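You operate a simulated robot arm through the tools that you are given. There is no shell and no other tool.

You are at the controls of a simulated robot arm. One attempt, no reset.

Task
Shut and latch the fridge, clear its alarm and set +2.
Fine: one press of the alarm button, door shut; wait till the green lamp is lit.

The check looks at the end state, three seconds after you hand in, the way a careful person would. Anything else that was tipped, shoved, dropped, spilled or broken makes it a failure.

Robot
A 7-joint arm with a fingered hand, fixed in place. Base frame: the origin is on the floor under the middle of its stand, x ahead of it, y to its left, z up. Lengths are in m, angles in degrees, forces in N, time in s.
It reaches about 1.333 m from its shoulder. Its first joint turns from -69.0 to 172.0 degrees. Payload 5 kg.
Tool frame: the origin (TCP) lies between the finger pads and is the grasp point; the fingertips stand 0.032 m ahead of it; z points along the fingers, y is the line along which they close. The gripper opens to 0.16 m; its body begins 0.089 m behind the TCP. The gripper is a hand of 3 fingers: y runs from the thumb to the fingers, the wrist lies at [0, 0, -0.252] in the tool frame, and closing takes about 1.5 s.
Orientation is told as [roll, pitch, yaw] about the base's x, y, z axes, in that order, counted from this pose: with the fingers straight down and closing along the base's y, the tool's x points along the base's -x, its y along +y and its z along -z.

Tools
- The arm moves only by the tool servo_tool. Its argument "series" is text: rows parted by semicolons, each of 6 numbers parted by spaces: the shift along the tool's x, y, z in units of 30 mm (1.0 is 30 mm), then the turn, a rotation vector about the tool's x, y, z in units of 8 degrees (1.0 is 8 degrees). In form: dx dy dz wx wy wz; .... A call has 1 to 20 rows; each row shifts and turns the commanded pose from where the row before left it, along the tool's axes as they then stand. "fingers" is the finger opening in m, from 0 to 0.16, set as the call begins (left out, the last holds). A call with a number of a shift or a turn outside -1 to 1 is refused whole. A row lasts 0.2 s, in which the tool goes at most 0.05 m and 8.6 degrees; a call with a longer step from one row to the next is refused whole, and so is a gripper value outside its range. Where a pose cannot be reached the arm comes as near as it can. A force on the tool above 40 N (or 10 N above the force at the start of the call, whichever is more), or a blocked arm, ends the call early, and 0.2 s more pass. Each finger travels about 0.108 m/s and halts on what it meets, pressing with about 26 N; the grip force reading is that of the motor and also rises with nothing between the fingers. The clock runs only during rows and for 0.2 s after the last one: add rows that do not move to give the fingers time. The reply holds the time, the measured pose of the TCP, the force on the tool along the base axes, the opening and the grip force, in the units named above and with some noise, with the torque about the TCP (base axes, N m) and any sound that the robot's microphone picked up.
- Cameras (640 x 400 px; columns grow to the right, rows downward): "scene" is fixed at [0.4157, 0.6475, 1.603]; the picture's right is [-0.74, -0.67, 0.00], its down [-0.37, 0.42, -0.83] and it looks along [0.55, -0.62, -0.56] (base axes); focal length 356 px, centre (320, 200). "wrist" rides on the gripper at [0.065, -0.004, -0.116] in the tool frame; the picture's right is [0.06, 1.00, 0.00], its down [-0.87, 0.05, -0.49] and it looks along [-0.49, 0.03, 0.87] (tool axes); focal length 261 px, centre (320, 200). There is no depth. A picture from a camera that has moved, and an enlarged one, comes with that camera's place and axes in the base frame and with its lens. The place of the scene camera against the robot may be out by one fixed shift of up to 0.025 m in any direction.
- get_image(camera): a new picture of that camera. No time passes.
- raise_lower(by): slides the trunk up (or, below 0, down) by that many m; the arm rides with it, the base frame stays. It gives what a move gives, with no picture.
- curl_fingers(finger1, finger2, thumb_bend): sets how far each is bent, from 0 (flat) to 1 (curled in); at 0.3 the hand is open as for a grip, at 0.7 the pads meet at the TCP. One left out holds its place. A second passes; each finger stops where it meets its share of the squeeze, and holds until it gets a number again. A gripper value or a shape takes the hand back. It gives what a move gives, with no picture; readings hold the bend of each and the force on the fingers (four entries, about 0 where the hand has none), thumb and palm.
- hand_shape(shape): the hand has 3 fingers and takes this shape, open, in about a second: jaw (thumb against the fingers, like two jaws); tri (thumb and two fingers); tip (a fingertip pinch); poke (one finger out to press); point (the index stretched); flat (the hand flat); cup (the hand cupped); fist (a fist). The gripper value then closes the fingers along that shape, each until it touches; the sizes above hold for jaw. It gives what a move gives, with no picture.
- enlarge(camera, box): a new picture of the part [left, top, right, bottom] of that camera's present view, enlarged. No time passes.
- sign_off(): hands the job in; it is judged then, once.

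Places have to be worked out from the pictures, the camera data and where the tool is seen. Open the gripper and draw the arm clear of the work before you hand the job in, unless the task says otherwise.

The tools are called after "Emit:" as name(argument=value, ...) on one line, values as JSON. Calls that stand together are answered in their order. servo_tool: Moves the arm, as the interface text tells. Its arguments: {"type":"object","properties":{"series":{"type":"string"},"fingers":{"type":"number"}},"required":["series"]} The other tools are called the same way: raise_lower (by) moves the trunk up or down; hand_shape (shape) gives the hand a shape; curl_fingers (finger1, finger2, thumb_bend) moves the fingers one by one; get_image (camera) takes a picture; enlarge (camera, box) takes an enlarged picture of a part of a camera's view; sign_off () hands the job in.

At the start:

```text
time_s: 0.0
tool_pos: [0.6756, 0.1533, 1.3332]
ee_rot: [0.0, 0.0, 0.0]
ft_force: [0.8, -0.4, -0.1]
ft_torque: [-0.01, -0.02, 0.01]
gripper_width: 0.16
gripper_force: 0.0
shape: jaw
bend: [0.3, 0.3, 0.3]
finger forces: [0.1, 0.0, 0.0, 0.0, 0.0, 0.0]
trunk travel left (down, up): [-0.875, 0.065]
```

scene: 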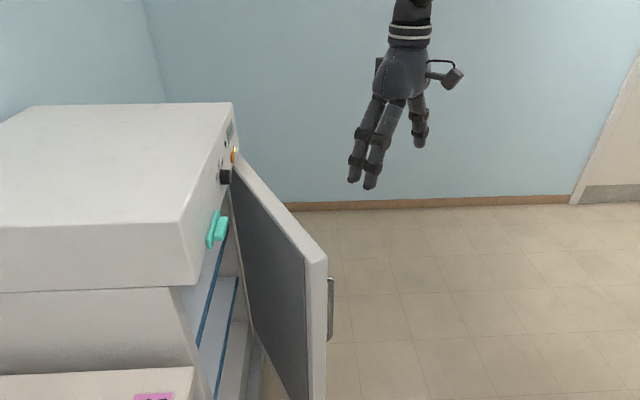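
wrist: 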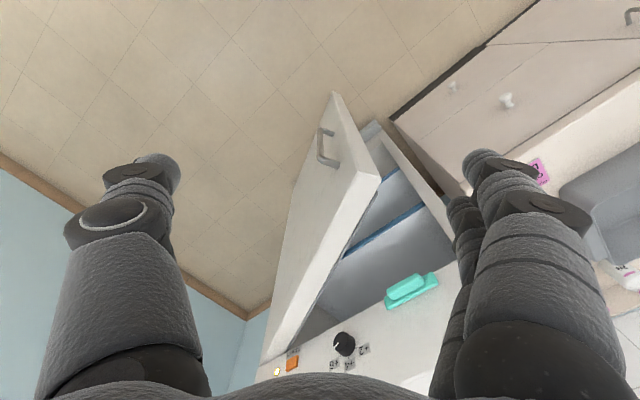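

The fridge door stands ajar, with a teal latch, a dark knob, an orange button and lamps on the top panel. I'll look closer at both camera views before moving.

Emit:
enlarge(camera="scene", box=[160, 90, 340, 270])

Emit:
enlarge(camera="wrist", box=[240, 240, 480, 390])

Emit:
enlarge(camera="wrist", box=[240, 80, 480, 240])

```text
2.22 times, centred on (250, 180) of scene
camera zoom: at [0.4157, 0.6475, 1.603], right [-0.74, -0.67, 0.0], down [-0.37, 0.42, -0.83], along [0.55, -0.62, -0.56], focal length 792 px, centre (476, 244)
```

zoom: 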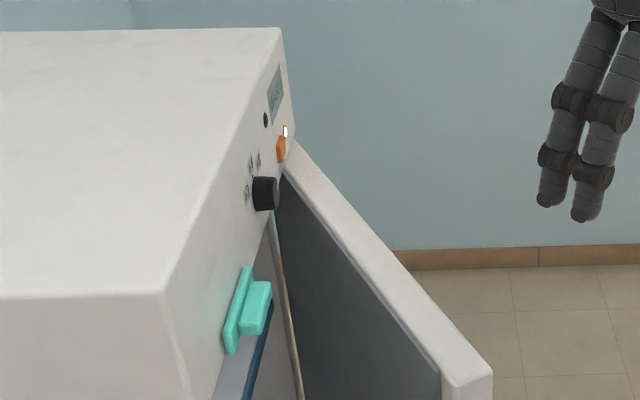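

```text
2.67 times, centred on (360, 315) of wrist
camera zoom: at [0.6111, 0.1495, 1.449], right [-0.06, 1.0, 0.0], down [0.87, 0.05, 0.49], along [0.49, 0.03, -0.87], focal length 695 px, centre (213, -107)
```

zoom: 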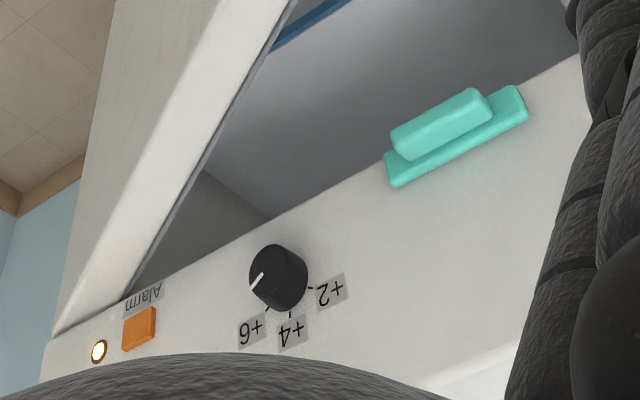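

```text
2.50 times, centred on (360, 160) of wrist
camera zoom: at [0.6111, 0.1495, 1.449], right [-0.06, 1.0, 0.0], down [0.87, 0.05, 0.49], along [0.49, 0.03, -0.87], focal length 652 px, centre (220, 300)
```

zoom: 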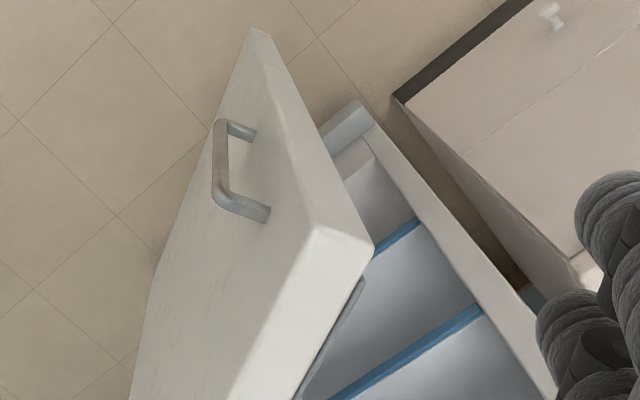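

Triangulating the two views gives: latch about [0.98, 0.34, 1.11], knob about [1.11, 0.23, 1.145], alarm about [1.22, 0.12, 1.12]. The fridge front faces roughly (-0.68, -0.74), and the door is hinged at the alarm end. I'll yaw the hand toward the face and pitch it halfway up in free space, then look again.

Emit:
servo_tool(series="0 0 0 0 0 -0.98; 0 0 0 0 0 -0.98; 0 0 0 0 0 -0.98; 0 0 0 0 0 -0.98; 0 0 0 0 0 -0.98; 0 0 0 0 0 -0.98; 0 0 0 0 -0.9375 0; 0 0 0 0 -0.9375 0; 0 0 0 0 -0.9375 0; 0 0 0 0 -0.9375 0; 0 0 0 0 -0.9375 0; 0 0 0 0 -0.9375 0")

```text
time_s: 2.6
tool_pos: [0.6769, 0.1515, 1.334]
ee_rot: [0.2, -45.2, 46.8]
ft_force: [0.2, -0.2, 1.0]
ft_torque: [0.04, 0.0, 0.03]
gripper_width: 0.1599
gripper_force: 0.0
shape: jaw
bend: [0.3, 0.3, 0.3]
finger forces: [0.0, 0.1, 0.0, 0.1, 0.1, 0.1]
trunk travel left (down, up): [-0.875, 0.065]
```

The turn went as commanded, with pitch at -45 and yaw at 47. I'll look at the panel from here.

Emit:
get_image(camera="wrist")

Emit:
get_image(camera="scene")

```text
taken
camera wrist: at [0.5923, 0.055, 1.3687], right [-0.76, 0.65, -0.04], down [0.14, 0.23, 0.96], along [0.63, 0.73, -0.27], focal length 261 px, centre (320, 200)
```

wrist: 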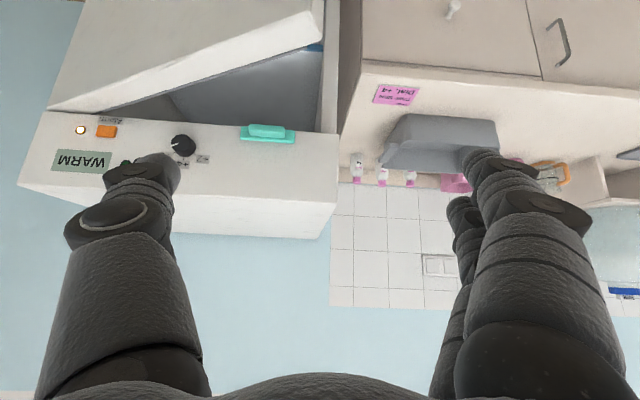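

```text
taken
```

scene: 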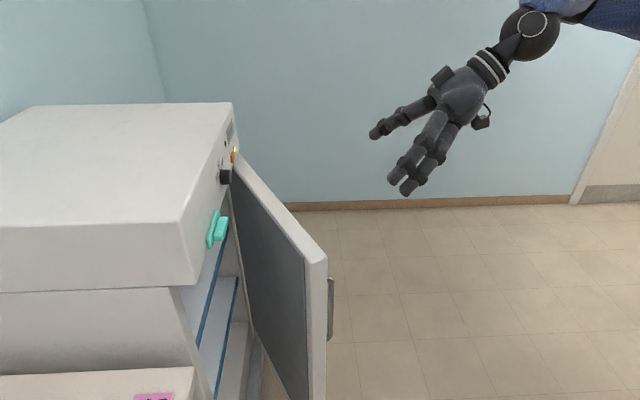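

Emit:
enlarge(camera="wrist", box=[20, 90, 220, 215])

Emit:
enlarge(camera="wrist", box=[140, 80, 340, 205])

Emit:
enlarge(camera="wrist", box=[340, 60, 500, 160])

```text
3.20 times, centred on (120, 152) of wrist
camera zoom: at [0.5923, 0.055, 1.3687], right [-0.76, 0.65, -0.04], down [0.14, 0.23, 0.96], along [0.63, 0.73, -0.27], focal length 834 px, centre (960, 352)
```

zoom: 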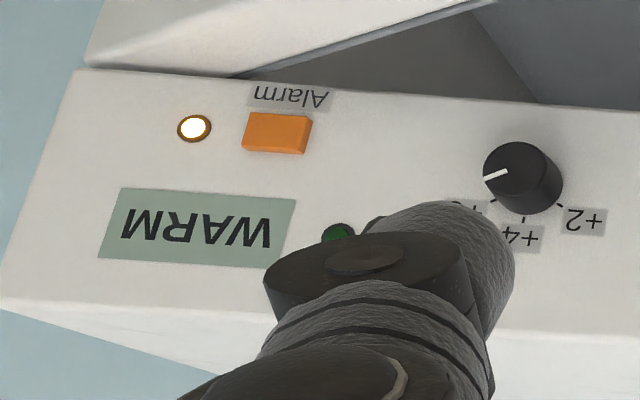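

```text
3.20 times, centred on (240, 142) of wrist
camera zoom: at [0.5923, 0.055, 1.3687], right [-0.76, 0.65, -0.04], down [0.14, 0.23, 0.96], along [0.63, 0.73, -0.27], focal length 834 px, centre (576, 384)
```

zoom: 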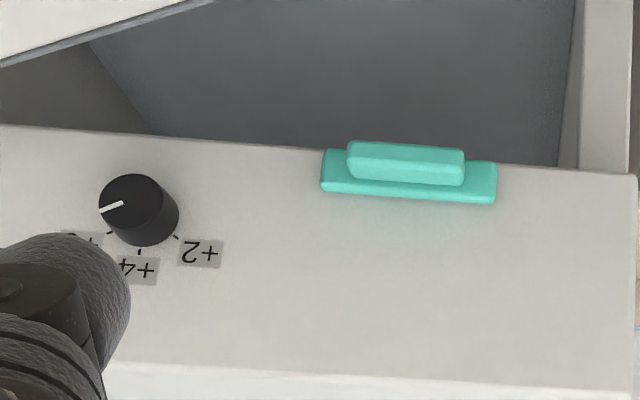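

```text
4.00 times, centred on (420, 110) of wrist
camera zoom: at [0.5923, 0.055, 1.3687], right [-0.76, 0.65, -0.04], down [0.14, 0.23, 0.96], along [0.63, 0.73, -0.27], focal length 1043 px, centre (-80, 560)
```

zoom: 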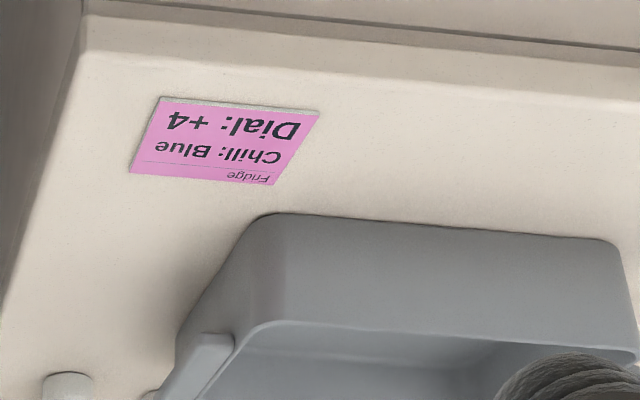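

The panel is now readable: the dial points past +6, the display says WARM, and the amber lamp is lit while the green one is dark. A pink note on the counter says "Dial: +4", but my task says +2, so I keep +2. Next I'll pitch the hand level so it points at the fridge face.

Emit:
servo_tool(series="0 0 0 0 -0.9375 0; 0 0 0 0 -0.9375 0; 0 0 0 0 -0.9375 0; 0 0 0 0 -0.9375 0; 0 0 0 0 -0.9375 0; 0 0 0 0 -0.9375 0; 0 0 0 0 0 0")

```text
time_s: 4.2
tool_pos: [0.676, 0.1523, 1.3327]
ee_rot: [139.0, -89.9, -92.0]
ft_force: [-0.1, -0.5, -1.5]
ft_torque: [-0.02, 0.02, -0.04]
gripper_width: 0.16
gripper_force: 0.1
shape: jaw
bend: [0.3, 0.3, 0.3]
finger forces: [0.0, 0.0, 0.0, 0.0, 0.0, 0.0]
trunk travel left (down, up): [-0.875, 0.065]
```

The hand is level now. I'll shift it sideways along the fridge face (tool -y) toward the middle of the door, then take pictures.

Emit:
servo_tool(series="0 -0.95 0 0 0 0; 0 -0.95 0 0 0 0; 0 -0.95 0 0 0 0; 0 -0.95 0 0 0 0; 0 -0.95 0 0 0 0; 0 0 0 0 0 0")

Emit:
get_image(camera="wrist")

Emit:
get_image(camera="scene")

```text
time_s: 5.6
tool_pos: [0.7803, 0.0567, 1.3336]
ee_rot: [77.1, -89.9, -29.9]
ft_force: [-0.3, -0.2, -0.6]
ft_torque: [-0.02, 0.0, 0.01]
gripper_width: 0.1598
gripper_force: 0.1
shape: jaw
bend: [0.3, 0.3, 0.3]
finger forces: [0.0, 0.0, 0.1, 0.0, 0.0, 0.0]
trunk travel left (down, up): [-0.875, 0.065]
```

```text
taken
camera wrist: at [0.7049, -0.0312, 1.2682], right [-0.73, 0.68, -0.06], down [-0.37, -0.32, 0.87], along [0.57, 0.66, 0.49], focal length 261 px, centre (320, 200)
```

wrist: 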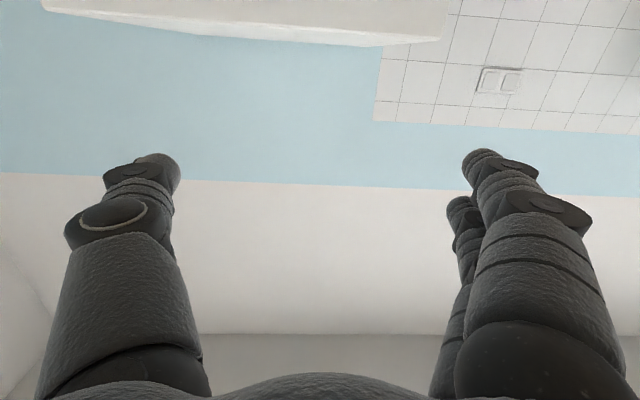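

```text
taken
```

scene: 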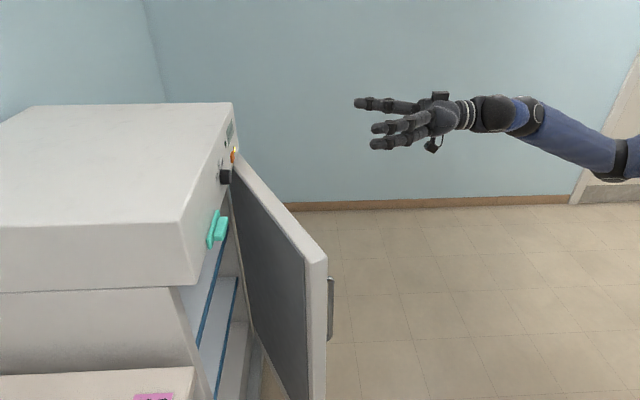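

The arm is clear of everything and level. I'll lower the trunk 0.38 m so the hand faces the door's outer face, and take pictures there before making a fist.

Emit:
raise_lower(by=-0.25)

Emit:
get_image(camera="wrist")

Emit:
get_image(camera="scene")

```text
time_s: 8.2
tool_pos: [0.7795, 0.0559, 1.0848]
ee_rot: [117.0, -90.0, -69.9]
ft_force: [0.1, 0.7, 0.0]
ft_torque: [-0.01, 0.01, -0.03]
gripper_width: 0.1599
gripper_force: 0.1
shape: jaw
bend: [0.3, 0.3, 0.3]
finger forces: [0.0, 0.0, 0.0, 0.0, 0.1, 0.0]
trunk travel left (down, up): [-0.625, 0.315]
```

```text
taken
camera wrist: at [0.7048, -0.0311, 1.0183], right [-0.73, 0.68, -0.06], down [-0.37, -0.32, 0.87], along [0.57, 0.66, 0.49], focal length 261 px, centre (320, 200)
```

wrist: 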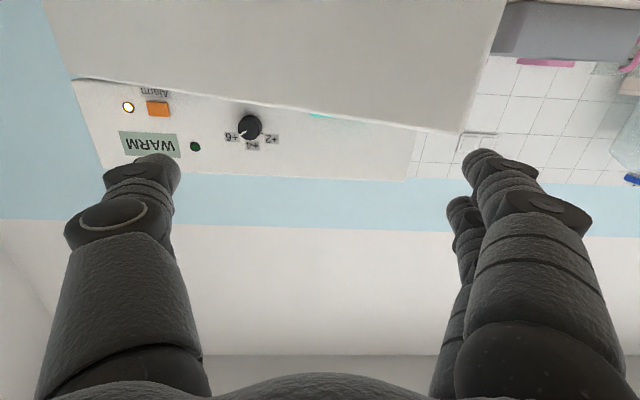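

```text
taken
```

scene: 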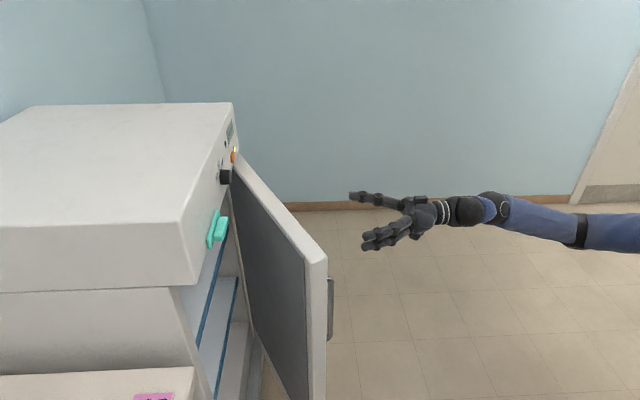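

The panel, the green lamp (dark) and the knob are visible under good geometry. I'll enlarge this view to pin the locations down.

Emit:
enlarge(camera="wrist", box=[60, 60, 360, 240])

Emit:
enlarge(camera="wrist", box=[200, 90, 300, 155])

```text
2.13 times, centred on (210, 150) of wrist
camera zoom: at [0.7048, -0.0311, 1.0183], right [-0.73, 0.68, -0.06], down [-0.37, -0.32, 0.87], along [0.57, 0.66, 0.49], focal length 556 px, centre (555, 307)
```

zoom: 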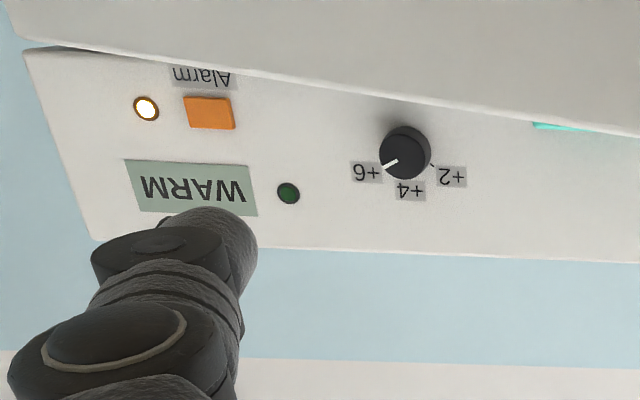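

```text
6.15 times, centred on (250, 122) of wrist
camera zoom: at [0.7048, -0.0311, 1.0183], right [-0.73, 0.68, -0.06], down [-0.37, -0.32, 0.87], along [0.57, 0.66, 0.49], focal length 1604 px, centre (751, 677)
```

zoom: 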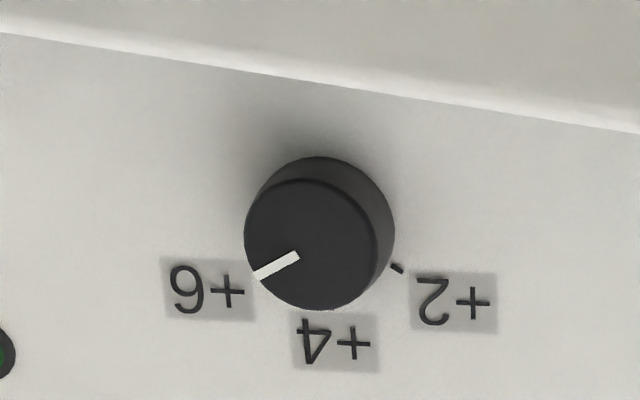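

The dial points at +6 (so +2 is about 120° counter-clockwise), and from these views the alarm front is near [1.215, 0.1225, 1.12] and the knob near [1.11, 0.2275, 1.143]. The door's outer face lies about 0.15 m ahead of the hand; I'll form a fist and lower to mid-door height.

Emit:
hand_shape(shape="fist")

Emit:
raise_lower(by=-0.14)

Emit:
get_image(camera="wrist")

Emit:
get_image(camera="scene")

```text
time_s: 9.1
tool_pos: [0.7812, 0.0573, 1.084]
ee_rot: [100.6, -90.1, -53.7]
ft_force: [0.5, 0.9, -0.6]
ft_torque: [0.0, 0.01, 0.0]
gripper_width: 0.0
gripper_force: 0.0
shape: fist
bend: [0.86, 0.85, 0.53]
finger forces: [0.0, 0.0, 0.0, 0.0, 0.0, 0.0]
trunk travel left (down, up): [-0.625, 0.315]
```

```text
time_s: 10.8
tool_pos: [0.7796, 0.0569, 0.9436]
ee_rot: [152.1, -90.1, -105.1]
ft_force: [0.2, -0.2, -0.4]
ft_torque: [-0.01, -0.04, -0.01]
gripper_width: 0.0003
gripper_force: 0.1
shape: fist
bend: [0.9, 0.86, 0.53]
finger forces: [0.0, 0.0, 0.0, 0.0, 0.1, 0.1]
trunk travel left (down, up): [-0.485, 0.455]
```

```text
taken
camera wrist: at [0.7048, -0.031, 0.8784], right [-0.73, 0.68, -0.06], down [-0.37, -0.32, 0.87], along [0.57, 0.66, 0.49], focal length 261 px, centre (320, 200)
```

wrist: 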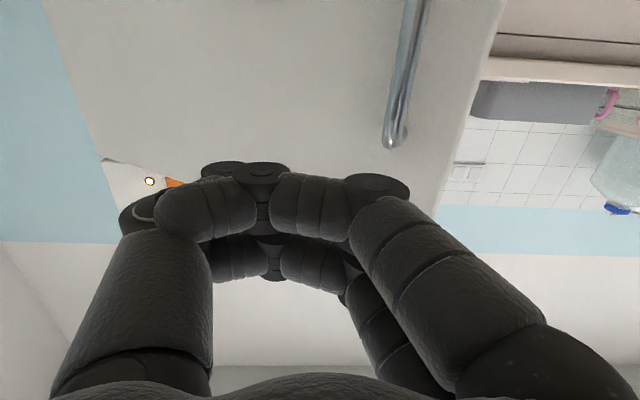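

```text
taken
```

scene: 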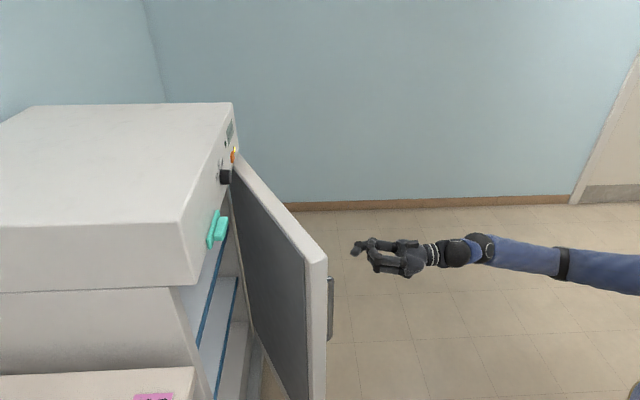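

The fist is formed and the handle's top end is at about z 0.94, just left of the hand. I'll shift up 4 cm and right 3 cm to clear the handle, then move ahead gently until contact.

Emit:
servo_tool(series="-0.7 -0.5 0 0 0 0; -0.7 -0.5 0 0 0 0; 0 0 0.8 0 0 0; 0 0 0.8 0 0 0; 0 0 0.5 0 0 0; 0 0 0.5 0 0 0; 0 0 0.4 0 0 0; 0 0 0.4 0 0 0; 0 0 0.4 0 0 0; 0 0 0 0 0 0")

Emit:
get_image(camera="scene")

Emit:
get_image(camera="wrist")

```text
time_s: 12.9
tool_pos: [0.8803, 0.1196, 0.9864]
ee_rot: [86.8, -90.0, -39.6]
ft_force: [-0.4, -0.1, 0.6]
ft_torque: [-0.05, -0.01, 0.03]
gripper_width: 0.0
gripper_force: 0.1
shape: fist
bend: [0.91, 0.88, 0.54]
finger forces: [0.0, 0.0, 0.0, 0.0, 0.0, 0.0]
trunk travel left (down, up): [-0.485, 0.455]
```

```text
taken
```

scene: 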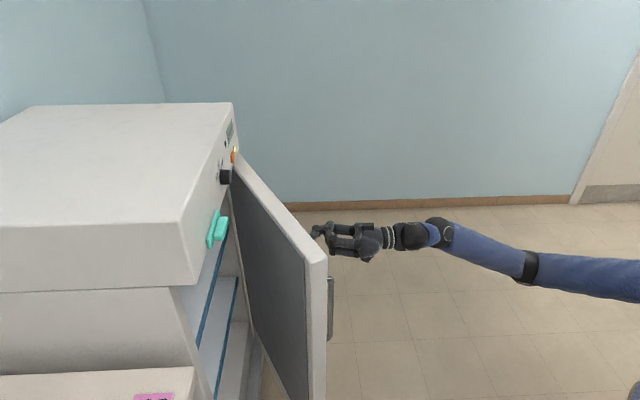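

```text
taken
camera wrist: at [0.805, 0.0322, 0.921], right [-0.73, 0.68, -0.06], down [-0.37, -0.32, 0.87], along [0.57, 0.66, 0.49], focal length 261 px, centre (320, 200)
```

wrist: 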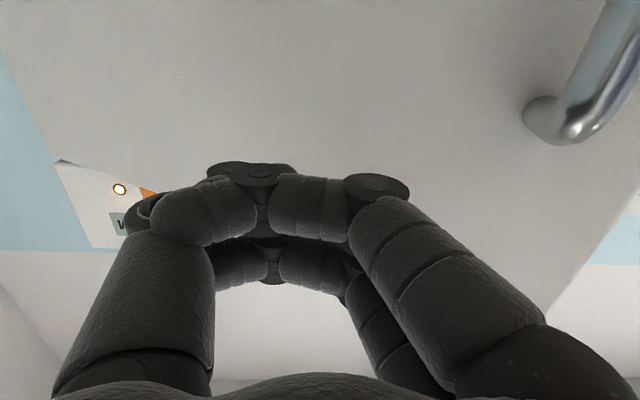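

There is no contact yet; the fist is just short of the door and clear of the handle. I'll keep moving ahead slowly to touch and push the door.

Emit:
servo_tool(series="0 0 0.4 0 0 0; 0 0 0.4 0 0 0; 0 0 0.4 0 0 0; 0 0 0.4 0 0 0; 0 0 0.4 0 0 0; 0 0 0.4 0 0 0; 0 0 0 0 0 0")

Emit:
get_image(camera="scene")

```text
time_s: 14.6
tool_pos: [0.9288, 0.1725, 0.9862]
ee_rot: [119.3, -90.0, -72.3]
ft_force: [-0.9, -0.4, 0.4]
ft_torque: [0.01, 0.0, -0.01]
gripper_width: 0.0001
gripper_force: 0.0
shape: fist
bend: [0.92, 0.92, 0.54]
finger forces: [0.1, 0.0, 0.1, 0.1, 0.0, 0.0]
trunk travel left (down, up): [-0.485, 0.455]
```

```text
taken
```

scene: 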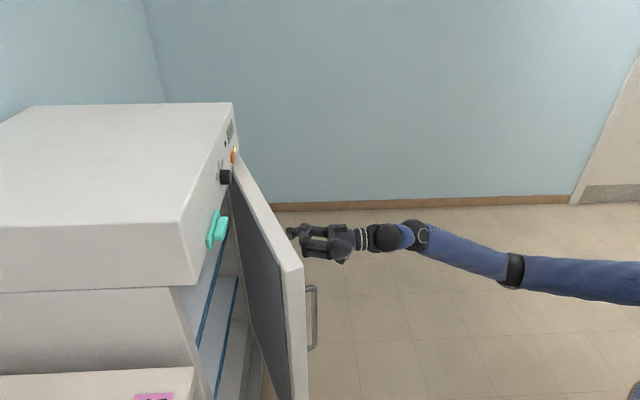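

The door is swinging shut under the fist with hardly any force. I'll keep pushing in small steps.

Emit:
servo_tool(series="0 0 0.4 0 0 0; 0 0 0.4 0 0 0; 0 0 0.4 0 0 0; 0 0 0.4 0 0 0; 0 0 0.4 0 0 0; 0 0 0.4 0 0 0; 0 0 0 0 0 0")

Emit:
get_image(camera="scene")

Emit:
get_image(camera="wrist")

```text
time_s: 16.1
tool_pos: [0.9787, 0.2248, 0.9864]
ee_rot: [95.5, -89.9, -48.5]
ft_force: [0.5, -0.2, 0.0]
ft_torque: [-0.05, 0.01, -0.01]
gripper_width: 0.0
gripper_force: 0.2
shape: fist
bend: [0.93, 0.93, 0.54]
finger forces: [0.0, 0.1, 0.0, 0.1, 0.0, 0.1]
trunk travel left (down, up): [-0.485, 0.455]
```

```text
taken
```

scene: 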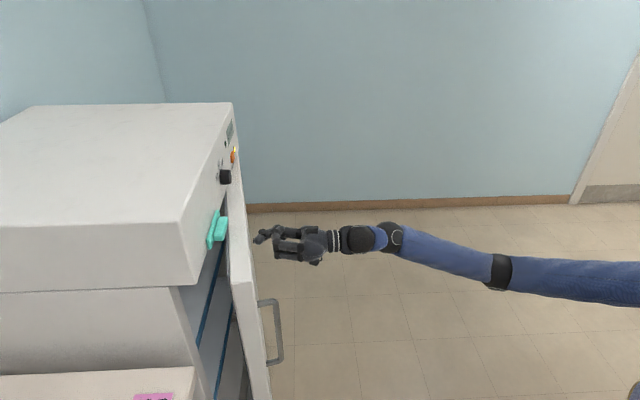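

```text
taken
camera wrist: at [0.903, 0.1376, 0.9204], right [-0.73, 0.68, -0.06], down [-0.37, -0.32, 0.87], along [0.57, 0.66, 0.49], focal length 261 px, centre (320, 200)
```

wrist: 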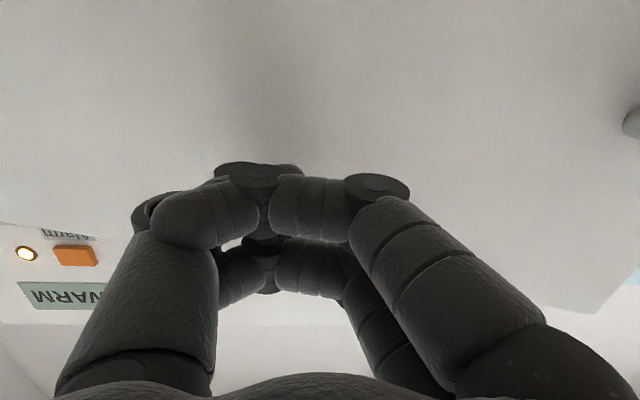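

The door is nearly shut, a few degrees left. I'll continue the slow push until it meets resistance.

Emit:
servo_tool(series="0 0 0.35 0 0 0; 0 0 0.35 0 0 0; 0 0 0.35 0 0 0; 0 0 0.35 0 0 0; 0 0 0 0 0 0")

Emit:
get_image(camera="scene")

Emit:
get_image(camera="wrist")

```text
time_s: 17.4
tool_pos: [1.0075, 0.2564, 0.9861]
ee_rot: [163.4, -89.9, -116.4]
ft_force: [0.7, -0.8, 0.5]
ft_torque: [0.0, 0.0, 0.0]
gripper_width: 0.0001
gripper_force: 0.0
shape: fist
bend: [0.93, 0.93, 0.54]
finger forces: [0.0, 0.0, 0.0, 0.1, 0.0, 0.0]
trunk travel left (down, up): [-0.485, 0.455]
```

```text
taken
```

scene: 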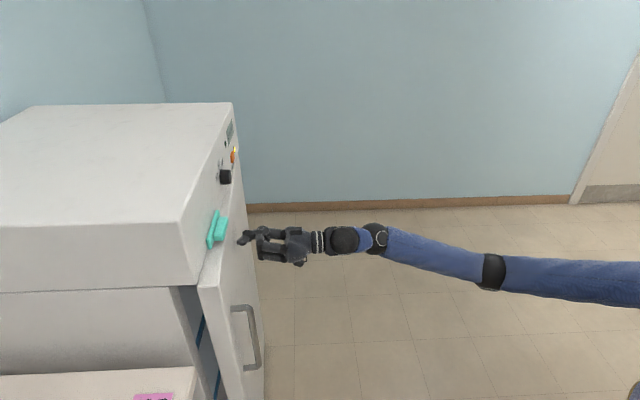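

```text
taken
camera wrist: at [0.9314, 0.1686, 0.9201], right [-0.73, 0.68, -0.06], down [-0.37, -0.32, 0.87], along [0.57, 0.66, 0.49], focal length 261 px, centre (320, 200)
```

wrist: 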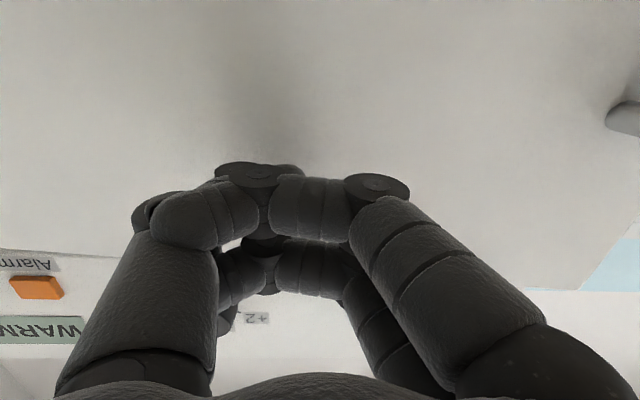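

The door now sits close to the body, with a thin dark gap left at its free end. I'll push on in small steps.

Emit:
servo_tool(series="0 0 0.3 0 0 0; 0 0 0.3 0 0 0; 0 0 0.3 0 0 0; 0 0 0.3 0 0 0; 0 0 0 0 0 0")

Emit:
get_image(camera="scene")

Emit:
get_image(camera="wrist")

```text
time_s: 18.6
tool_pos: [1.0321, 0.2826, 0.9851]
ee_rot: [72.6, -90.0, -25.6]
ft_force: [-2.4, -1.4, 0.1]
ft_torque: [0.02, 0.05, 0.0]
gripper_width: 0.0
gripper_force: 0.0
shape: fist
bend: [0.93, 0.94, 0.55]
finger forces: [0.0, 0.1, 0.1, 0.0, 2.5, 0.0]
trunk travel left (down, up): [-0.485, 0.455]
```

```text
taken
```

scene: 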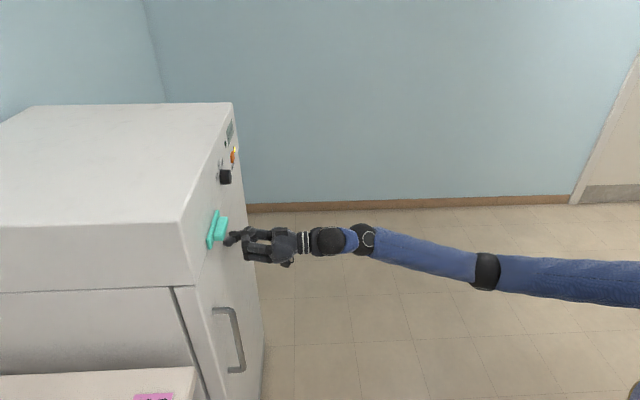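

```text
taken
camera wrist: at [0.9563, 0.1947, 0.9201], right [-0.73, 0.68, -0.06], down [-0.37, -0.32, 0.87], along [0.57, 0.66, 0.49], focal length 261 px, centre (320, 200)
```

wrist: 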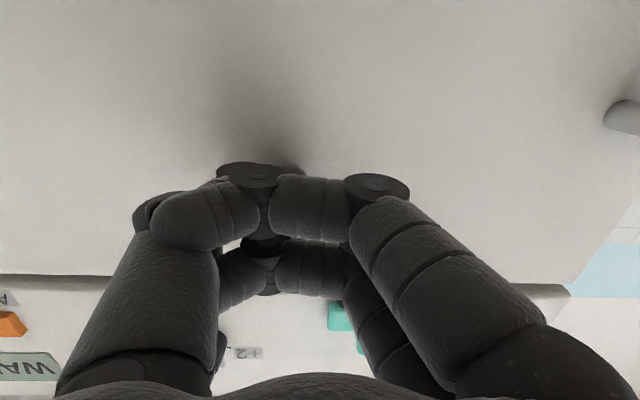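

The door is nearly flush and a light reaction of about 2.5 N has begun. I'll push a little further to seat it against the seal.

Emit:
servo_tool(series="0 0 0.15 0 0 0; 0 0 0.15 0 0 0; 0 0 0.15 0 0 0; 0 0 0.15 0 0 0; 0 0 0 0 0 0")

Emit:
enlarge(camera="scene", box=[140, 160, 300, 400])

```text
time_s: 19.4
tool_pos: [1.0438, 0.2862, 0.9877]
ee_rot: [138.0, -89.8, -91.4]
ft_force: [-23.0, -43.0, -1.2]
ft_torque: [-0.06, 0.05, -0.81]
gripper_width: 0.0
gripper_force: 0.0
shape: fist
bend: [0.93, 0.94, 0.62]
finger forces: [0.0, 0.1, 0.0, 0.0, 46.2, 0.1]
trunk travel left (down, up): [-0.485, 0.455]
stopped in row 4: the force on the tool passed its limit at 51 N (the readings are from after the stop); the commanded pose is now the measured one
```

```text
1.67 times, centred on (220, 280) of scene
camera zoom: at [0.4157, 0.6475, 1.603], right [-0.74, -0.67, 0.0], down [-0.37, 0.42, -0.83], along [0.55, -0.62, -0.56], focal length 594 px, centre (487, 67)
```

zoom: 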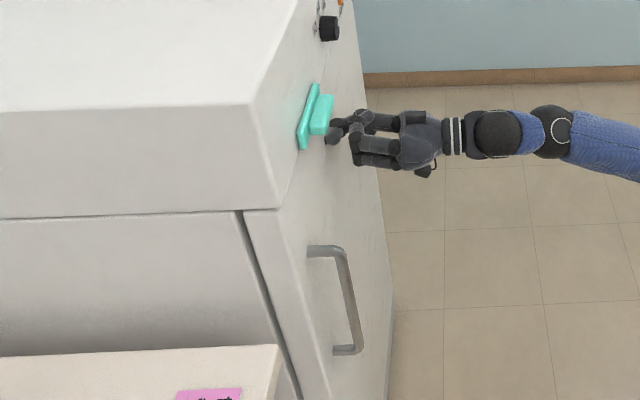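

The door met a firm stop (51 N) and is flush with the panel. I'll back straight off 0.2 m and check that the door stays shut.

Emit:
servo_tool(series="0 0 -0.5 0 0 0; 0 0 -0.9 0 0 0; 0 0 -0.9 0 0 0; 0 0 -0.9 0 0 0; 0 0 -0.9 0 0 0; 0 0 -0.9 0 0 0; 0 0 -0.9 0 0 0; 0 0 -0.9 0 0 0; 0 0 0 0 0 0")

Emit:
get_image(camera="scene")

Emit:
get_image(camera="wrist")

```text
time_s: 21.4
tool_pos: [0.9011, 0.1419, 0.9853]
ee_rot: [65.3, -89.9, -18.3]
ft_force: [0.7, 0.0, 0.2]
ft_torque: [0.0, 0.0, 0.04]
gripper_width: 0.0001
gripper_force: 0.0
shape: fist
bend: [0.94, 0.95, 0.54]
finger forces: [0.0, 0.0, 0.0, 0.1, 0.0, 0.0]
trunk travel left (down, up): [-0.485, 0.455]
```

```text
taken
```

scene: 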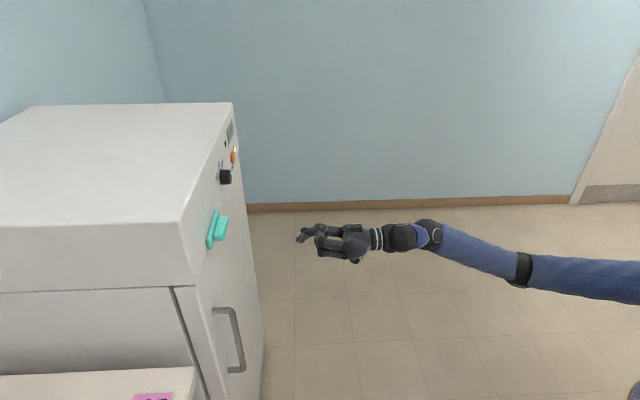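

```text
taken
camera wrist: at [0.8258, 0.0549, 0.9183], right [-0.73, 0.68, -0.06], down [-0.37, -0.32, 0.87], along [0.57, 0.66, 0.49], focal length 261 px, centre (320, 200)
```

wrist: 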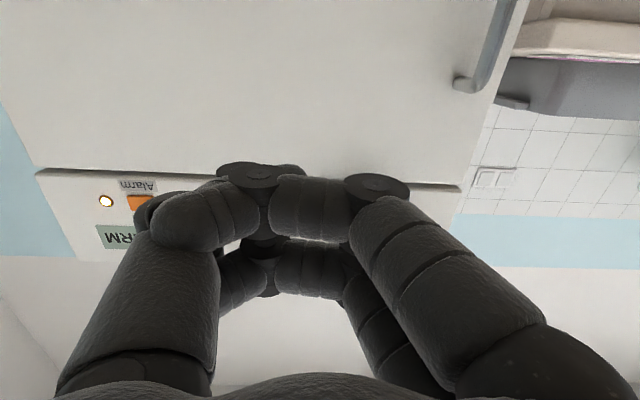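

The door stays shut on its own. I'll raise the hand 0.12 m and step toward the right so the camera sees the latch unobstructed.

Emit:
raise_lower(by=0.13)

Emit:
get_image(camera="wrist")

Emit:
enlarge(camera="scene", box=[180, 100, 260, 260])

```text
time_s: 22.9
tool_pos: [0.9026, 0.1411, 1.1139]
ee_rot: [58.2, -89.9, -11.2]
ft_force: [0.0, 0.7, -1.1]
ft_torque: [0.0, 0.03, 0.0]
gripper_width: 0.0002
gripper_force: 0.1
shape: fist
bend: [0.94, 0.95, 0.54]
finger forces: [0.0, 0.0, 0.1, 0.0, 0.0, 0.0]
trunk travel left (down, up): [-0.615, 0.325]
```

```text
taken
camera wrist: at [0.8262, 0.0549, 1.048], right [-0.73, 0.68, -0.06], down [-0.37, -0.32, 0.87], along [0.57, 0.66, 0.49], focal length 261 px, centre (320, 200)
```

wrist: 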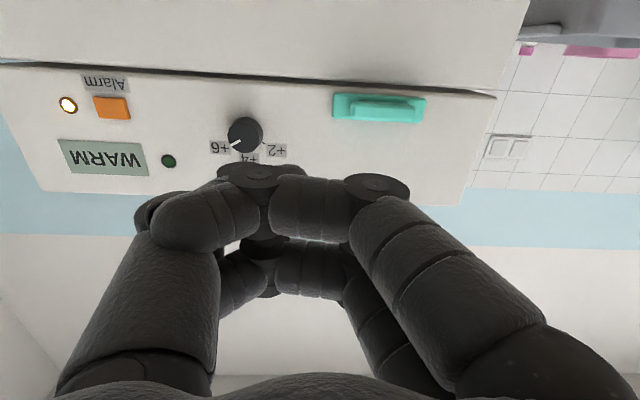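

```text
2.50 times, centred on (220, 180) of scene
camera zoom: at [0.4157, 0.6475, 1.603], right [-0.74, -0.67, 0.0], down [-0.37, 0.42, -0.83], along [0.55, -0.62, -0.56], focal length 891 px, centre (570, 250)
```

zoom: 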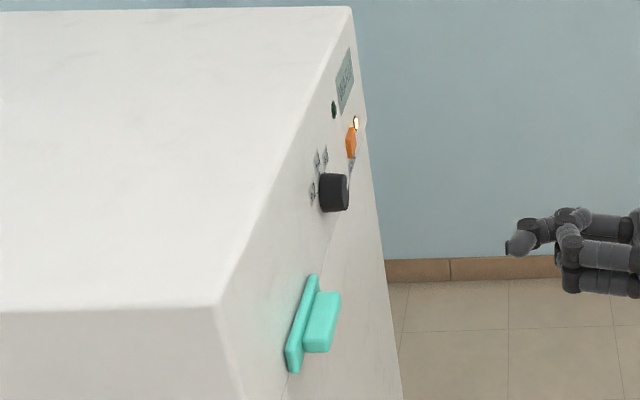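

Emit:
enlarge(camera="wrist", box=[300, 60, 500, 180])

Emit:
enlarge(camera="wrist", box=[40, 60, 300, 200])

```text
3.20 times, centred on (400, 120) of wrist
camera zoom: at [0.8262, 0.0549, 1.048], right [-0.73, 0.68, -0.06], down [-0.37, -0.32, 0.87], along [0.57, 0.66, 0.49], focal length 834 px, centre (64, 456)
```

zoom: 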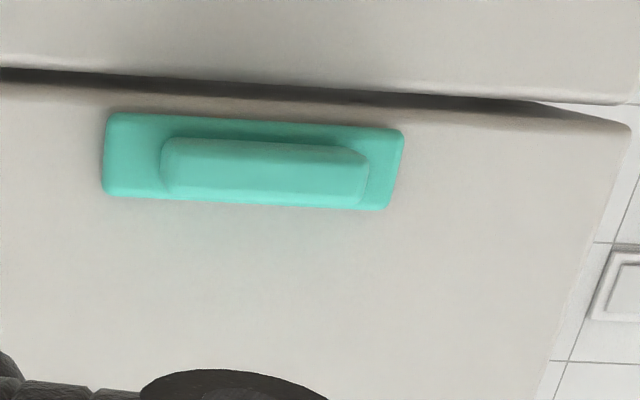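

```text
2.46 times, centred on (170, 130) of wrist
camera zoom: at [0.8262, 0.0549, 1.048], right [-0.73, 0.68, -0.06], down [-0.37, -0.32, 0.87], along [0.57, 0.66, 0.49], focal length 642 px, centre (689, 372)
```

zoom: 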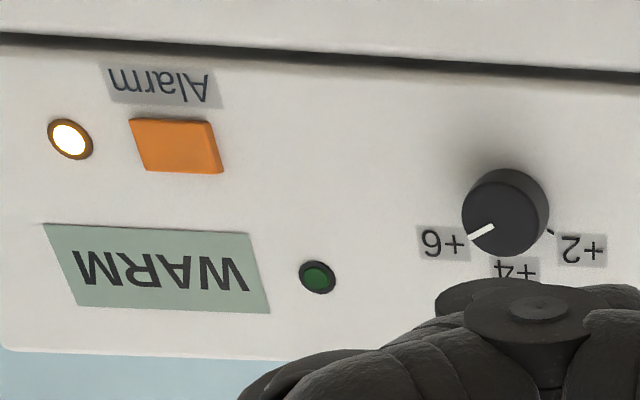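

The door gap line is even and the latch is a teal slide plate with a horizontal grip bar, just above the door gap at about [0.981, 0.331, 1.104]. It probably slides down over the door edge. I'll make the poke shape, trim the yaw 2° to match the face, and see where the fingertip is.

Emit:
hand_shape(shape="poke")

Emit:
servo_tool(series="0 0 0 0.2 0 0; 0 0 0 0 0 0")

Emit:
get_image(camera="wrist")

Emit:
get_image(camera="scene")

```text
time_s: 23.8
tool_pos: [0.9023, 0.1416, 1.1141]
ee_rot: [57.7, -90.0, -10.9]
ft_force: [-0.5, 0.1, 0.2]
ft_torque: [0.0, 0.0, -0.03]
gripper_width: 0.0
gripper_force: 0.0
shape: poke
bend: [1.0, 1.0, 0.46]
finger forces: [0.0, 0.0, 0.1, 0.1, 0.0, 0.0]
trunk travel left (down, up): [-0.615, 0.325]
```

```text
time_s: 24.4
tool_pos: [0.9015, 0.1427, 1.1135]
ee_rot: [21.9, -89.8, 23.4]
ft_force: [-0.8, -0.5, 0.2]
ft_torque: [-0.01, 0.0, 0.0]
gripper_width: 0.0001
gripper_force: 0.1
shape: poke
bend: [1.0, 1.0, 0.46]
finger forces: [0.0, 0.1, 0.0, 0.0, 0.0, 0.0]
trunk travel left (down, up): [-0.615, 0.325]
```

```text
taken
camera wrist: at [0.8236, 0.0567, 1.048], right [-0.71, 0.7, -0.06], down [-0.38, -0.31, 0.87], along [0.59, 0.64, 0.49], focal length 261 px, centre (320, 200)
```

wrist: 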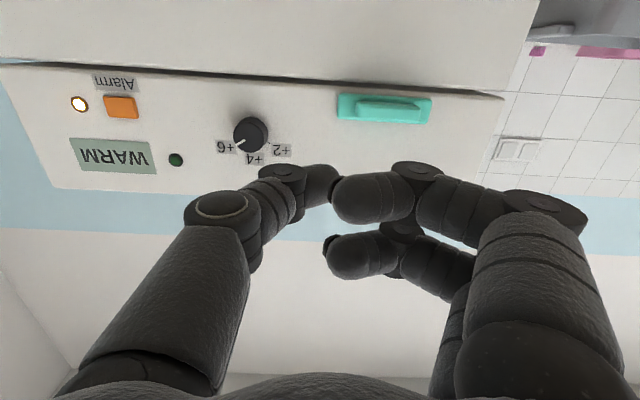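

```text
taken
```

scene: 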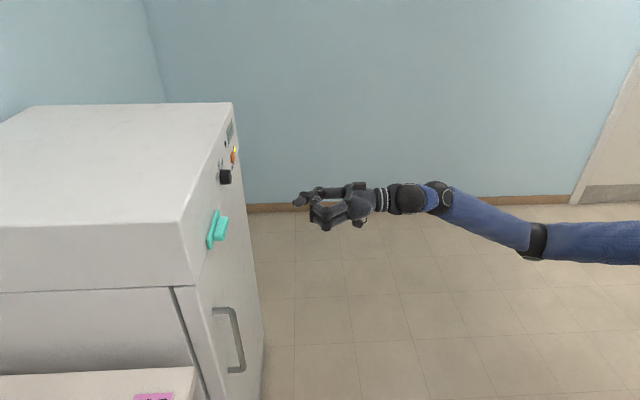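

In poke shape the thumb is the part that sticks out, bent inward. I'll compare it with the point shape.

Emit:
hand_shape(shape="point")

Emit:
get_image(camera="wrist")

Emit:
enlarge(camera="scene", box=[180, 130, 420, 280])

```text
time_s: 25.3
tool_pos: [0.9013, 0.1421, 1.1139]
ee_rot: [50.9, -90.1, -5.7]
ft_force: [-0.8, -0.5, 0.5]
ft_torque: [0.02, 0.04, 0.04]
gripper_width: 0.0002
gripper_force: 0.1
shape: point
bend: [0.39, 1.0, 0.42]
finger forces: [0.0, 0.1, 0.0, 0.0, 0.1, 0.1]
trunk travel left (down, up): [-0.615, 0.325]
```

```text
taken
camera wrist: at [0.8236, 0.0569, 1.0482], right [-0.71, 0.7, -0.06], down [-0.38, -0.31, 0.87], along [0.59, 0.64, 0.49], focal length 261 px, centre (320, 200)
```

wrist: 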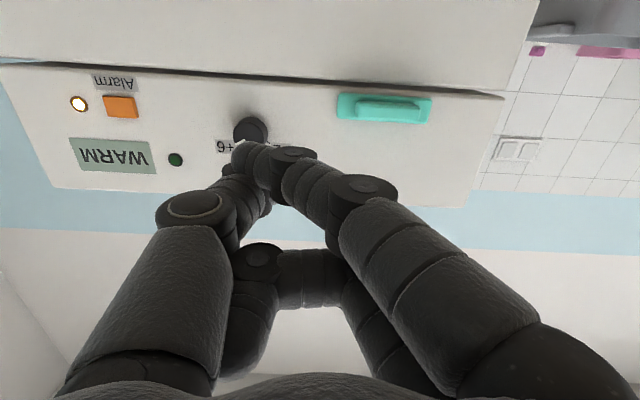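

```text
2.67 times, centred on (300, 205) of scene
camera zoom: at [0.4157, 0.6475, 1.603], right [-0.74, -0.67, 0.0], down [-0.37, 0.42, -0.83], along [0.55, -0.62, -0.56], focal length 951 px, centre (373, 187)
```

zoom: 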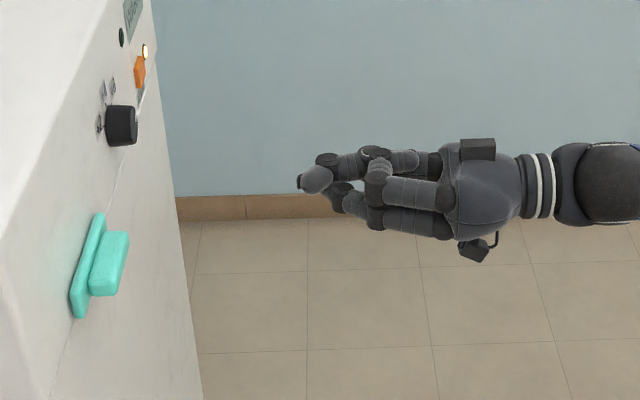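

The index is still bent inward in point shape. I'll set the fingers directly: index nearly straight, the other finger and thumb curled.

Emit:
curl_fingers(finger1=0.15, finger2=1.0, thumb_bend=0.9)

Emit:
get_image(camera="wrist")

Emit:
enlarge(camera="scene", box=[180, 130, 420, 280])

```text
time_s: 26.3
tool_pos: [0.9014, 0.1406, 1.1137]
ee_rot: [50.9, -90.0, -5.6]
ft_force: [-0.8, -0.6, -0.2]
ft_torque: [0.01, -0.01, 0.0]
gripper_width: 0.0058
gripper_force: 0.0
shape: fingers
bend: [0.92, 1.0, 0.83]
finger forces: [0.0, 0.0, 0.0, 0.1, 0.0, 0.1]
trunk travel left (down, up): [-0.615, 0.325]
```

```text
taken
camera wrist: at [0.8236, 0.0569, 1.0482], right [-0.71, 0.7, -0.06], down [-0.38, -0.31, 0.87], along [0.59, 0.64, 0.49], focal length 261 px, centre (320, 200)
```

wrist: 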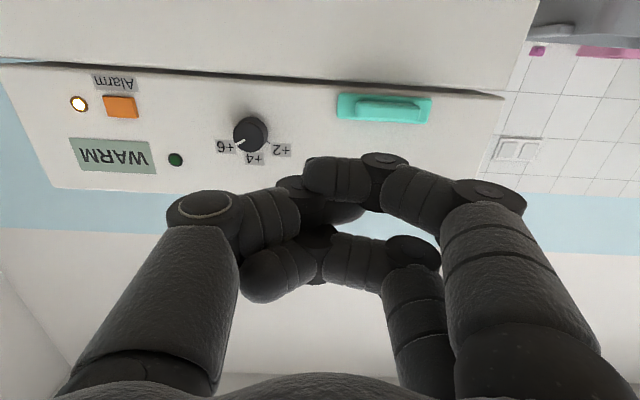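

```text
2.67 times, centred on (300, 205) of scene
camera zoom: at [0.4157, 0.6475, 1.603], right [-0.74, -0.67, 0.0], down [-0.37, 0.42, -0.83], along [0.55, -0.62, -0.56], focal length 951 px, centre (373, 187)
```

zoom: 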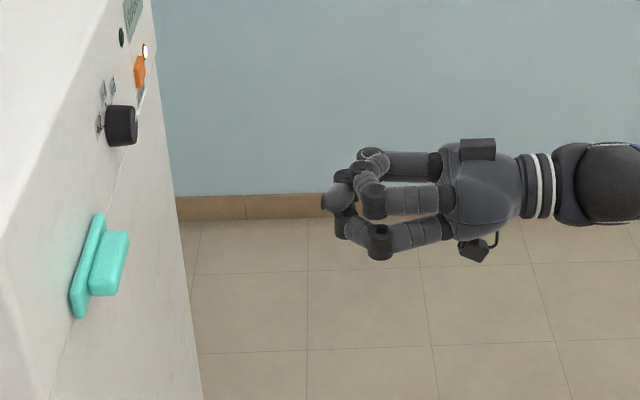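

The thumb seems to have dragged the index in. I'll open the hand to jaw first, then curl only the second finger.

Emit:
hand_shape(shape="jaw")

Emit:
curl_fingers(finger1=0.2, finger2=1.0, thumb_bend=0.2)

Emit:
get_image(camera="wrist")

Emit:
enlarge(camera="scene", box=[180, 130, 420, 280])

```text
time_s: 27.2
tool_pos: [0.9025, 0.1425, 1.1136]
ee_rot: [49.6, -90.0, -4.2]
ft_force: [0.9, -0.6, -0.1]
ft_torque: [0.0, -0.02, -0.02]
gripper_width: 0.1094
gripper_force: 0.0
shape: jaw
bend: [0.71, 0.3, 0.52]
finger forces: [0.0, 0.0, 0.1, 0.1, 0.0, 0.0]
trunk travel left (down, up): [-0.615, 0.325]
```

```text
time_s: 28.2
tool_pos: [0.9024, 0.1416, 1.1135]
ee_rot: [50.3, -90.0, -5.0]
ft_force: [0.4, 0.2, 0.4]
ft_torque: [0.0, 0.01, 0.01]
gripper_width: 0.0071
gripper_force: 0.0
shape: fingers
bend: [0.57, 0.75, 0.59]
finger forces: [0.0, 0.0, 0.0, 0.0, 0.0, 0.1]
trunk travel left (down, up): [-0.615, 0.325]
```

```text
taken
camera wrist: at [0.8236, 0.0569, 1.0482], right [-0.71, 0.7, -0.06], down [-0.38, -0.31, 0.87], along [0.59, 0.64, 0.49], focal length 261 px, centre (320, 200)
```

wrist: 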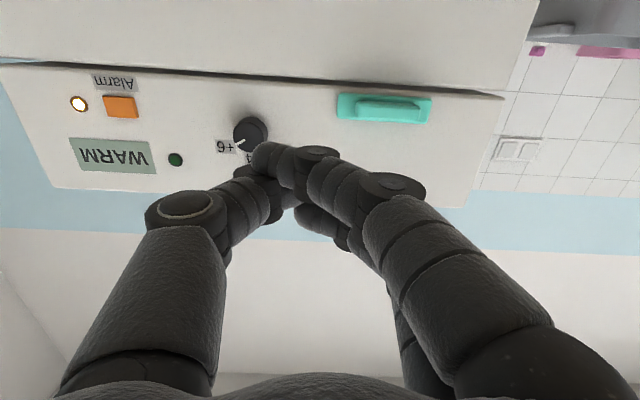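

```text
2.67 times, centred on (300, 205) of scene
camera zoom: at [0.4157, 0.6475, 1.603], right [-0.74, -0.67, 0.0], down [-0.37, 0.42, -0.83], along [0.55, -0.62, -0.56], focal length 951 px, centre (373, 187)
```

zoom: 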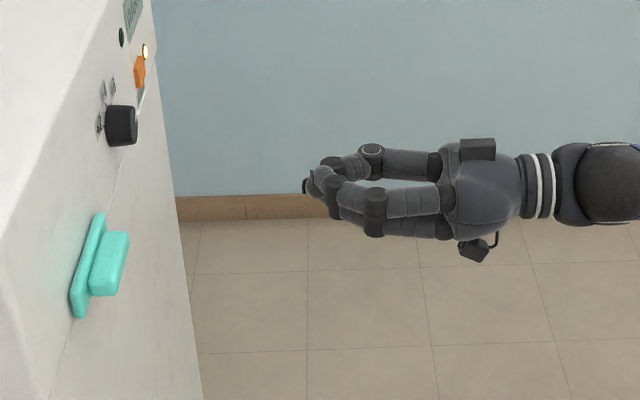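

The fingers moved only partway and hindered each other. I'll open the hand fully and give it time.

Emit:
hand_shape(shape="jaw")

Emit:
servo_tool(series="0 0 0 0 0 0; 0 0 0 0 0 0; 0 0 0 0 0 0; 0 0 0 0 0 0; 0 0 0 0 0 0; 0 0 0 0 0 0; 0 0 0 0 0 0; 0 0 0 0 0 0", fingers=0.16)

Emit:
curl_fingers(finger1=0.1, thumb_bend=0.1)

Emit:
curl_fingers(finger2=1.0)

Emit:
get_image(camera="wrist")

Emit:
enlarge(camera="scene", box=[180, 130, 420, 280])

```text
time_s: 29.1
tool_pos: [0.9017, 0.1408, 1.1139]
ee_rot: [48.4, -90.0, -3.2]
ft_force: [0.3, -1.0, -0.8]
ft_torque: [-0.01, 0.01, 0.02]
gripper_width: 0.1079
gripper_force: 0.1
shape: jaw
bend: [0.62, 0.3, 0.55]
finger forces: [0.0, 0.0, 0.0, 0.0, 0.1, 0.0]
trunk travel left (down, up): [-0.615, 0.325]
```

```text
time_s: 30.9
tool_pos: [0.9012, 0.1431, 1.1127]
ee_rot: [50.0, -90.0, -4.6]
ft_force: [-0.4, -0.4, -0.3]
ft_torque: [0.0, -0.01, 0.01]
gripper_width: 0.108
gripper_force: 0.1
shape: jaw
bend: [0.62, 0.3, 0.55]
finger forces: [0.1, 0.1, 0.2, 0.0, 0.0, 0.0]
trunk travel left (down, up): [-0.615, 0.325]
```

```text
time_s: 31.9
tool_pos: [0.9019, 0.1421, 1.1138]
ee_rot: [49.3, -90.0, -4.0]
ft_force: [0.3, 0.2, -0.2]
ft_torque: [0.0, 0.01, -0.01]
gripper_width: 0.0066
gripper_force: 0.1
shape: fingers
bend: [0.63, 0.3, 0.55]
finger forces: [0.0, 0.1, 0.0, 0.0, 0.0, 0.0]
trunk travel left (down, up): [-0.615, 0.325]
```

```text
time_s: 32.9
tool_pos: [0.9009, 0.1426, 1.113]
ee_rot: [50.4, -90.0, -5.0]
ft_force: [-1.0, 0.1, -0.4]
ft_torque: [0.01, 0.01, 0.0]
gripper_width: 0.0069
gripper_force: 0.1
shape: fingers
bend: [0.53, 0.77, 0.63]
finger forces: [0.0, 0.1, 0.0, 0.0, 0.0, 0.0]
trunk travel left (down, up): [-0.615, 0.325]
```

```text
taken
camera wrist: at [0.8236, 0.0569, 1.0482], right [-0.71, 0.7, -0.06], down [-0.38, -0.31, 0.87], along [0.59, 0.64, 0.49], focal length 261 px, centre (320, 200)
```

wrist: 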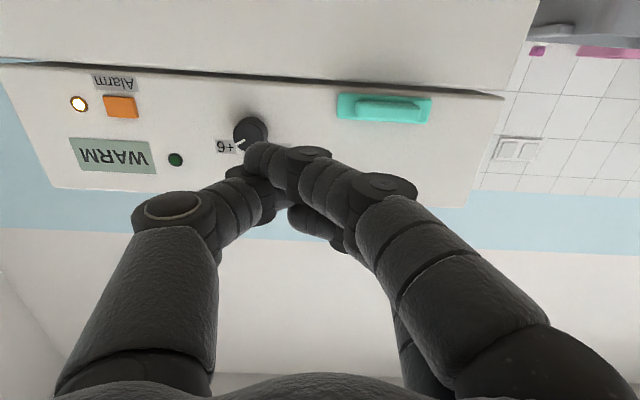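

```text
2.67 times, centred on (300, 205) of scene
camera zoom: at [0.4157, 0.6475, 1.603], right [-0.74, -0.67, 0.0], down [-0.37, 0.42, -0.83], along [0.55, -0.62, -0.56], focal length 951 px, centre (373, 187)
```

zoom: 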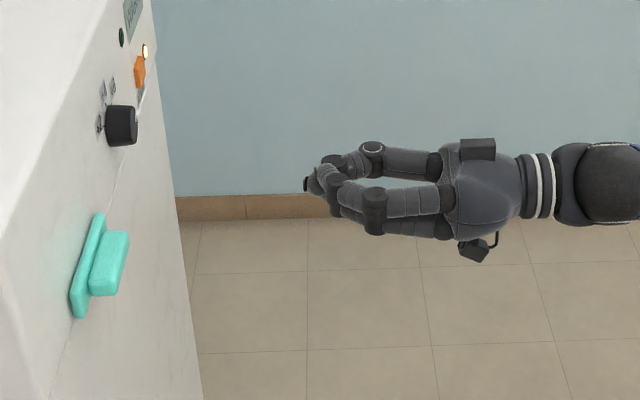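

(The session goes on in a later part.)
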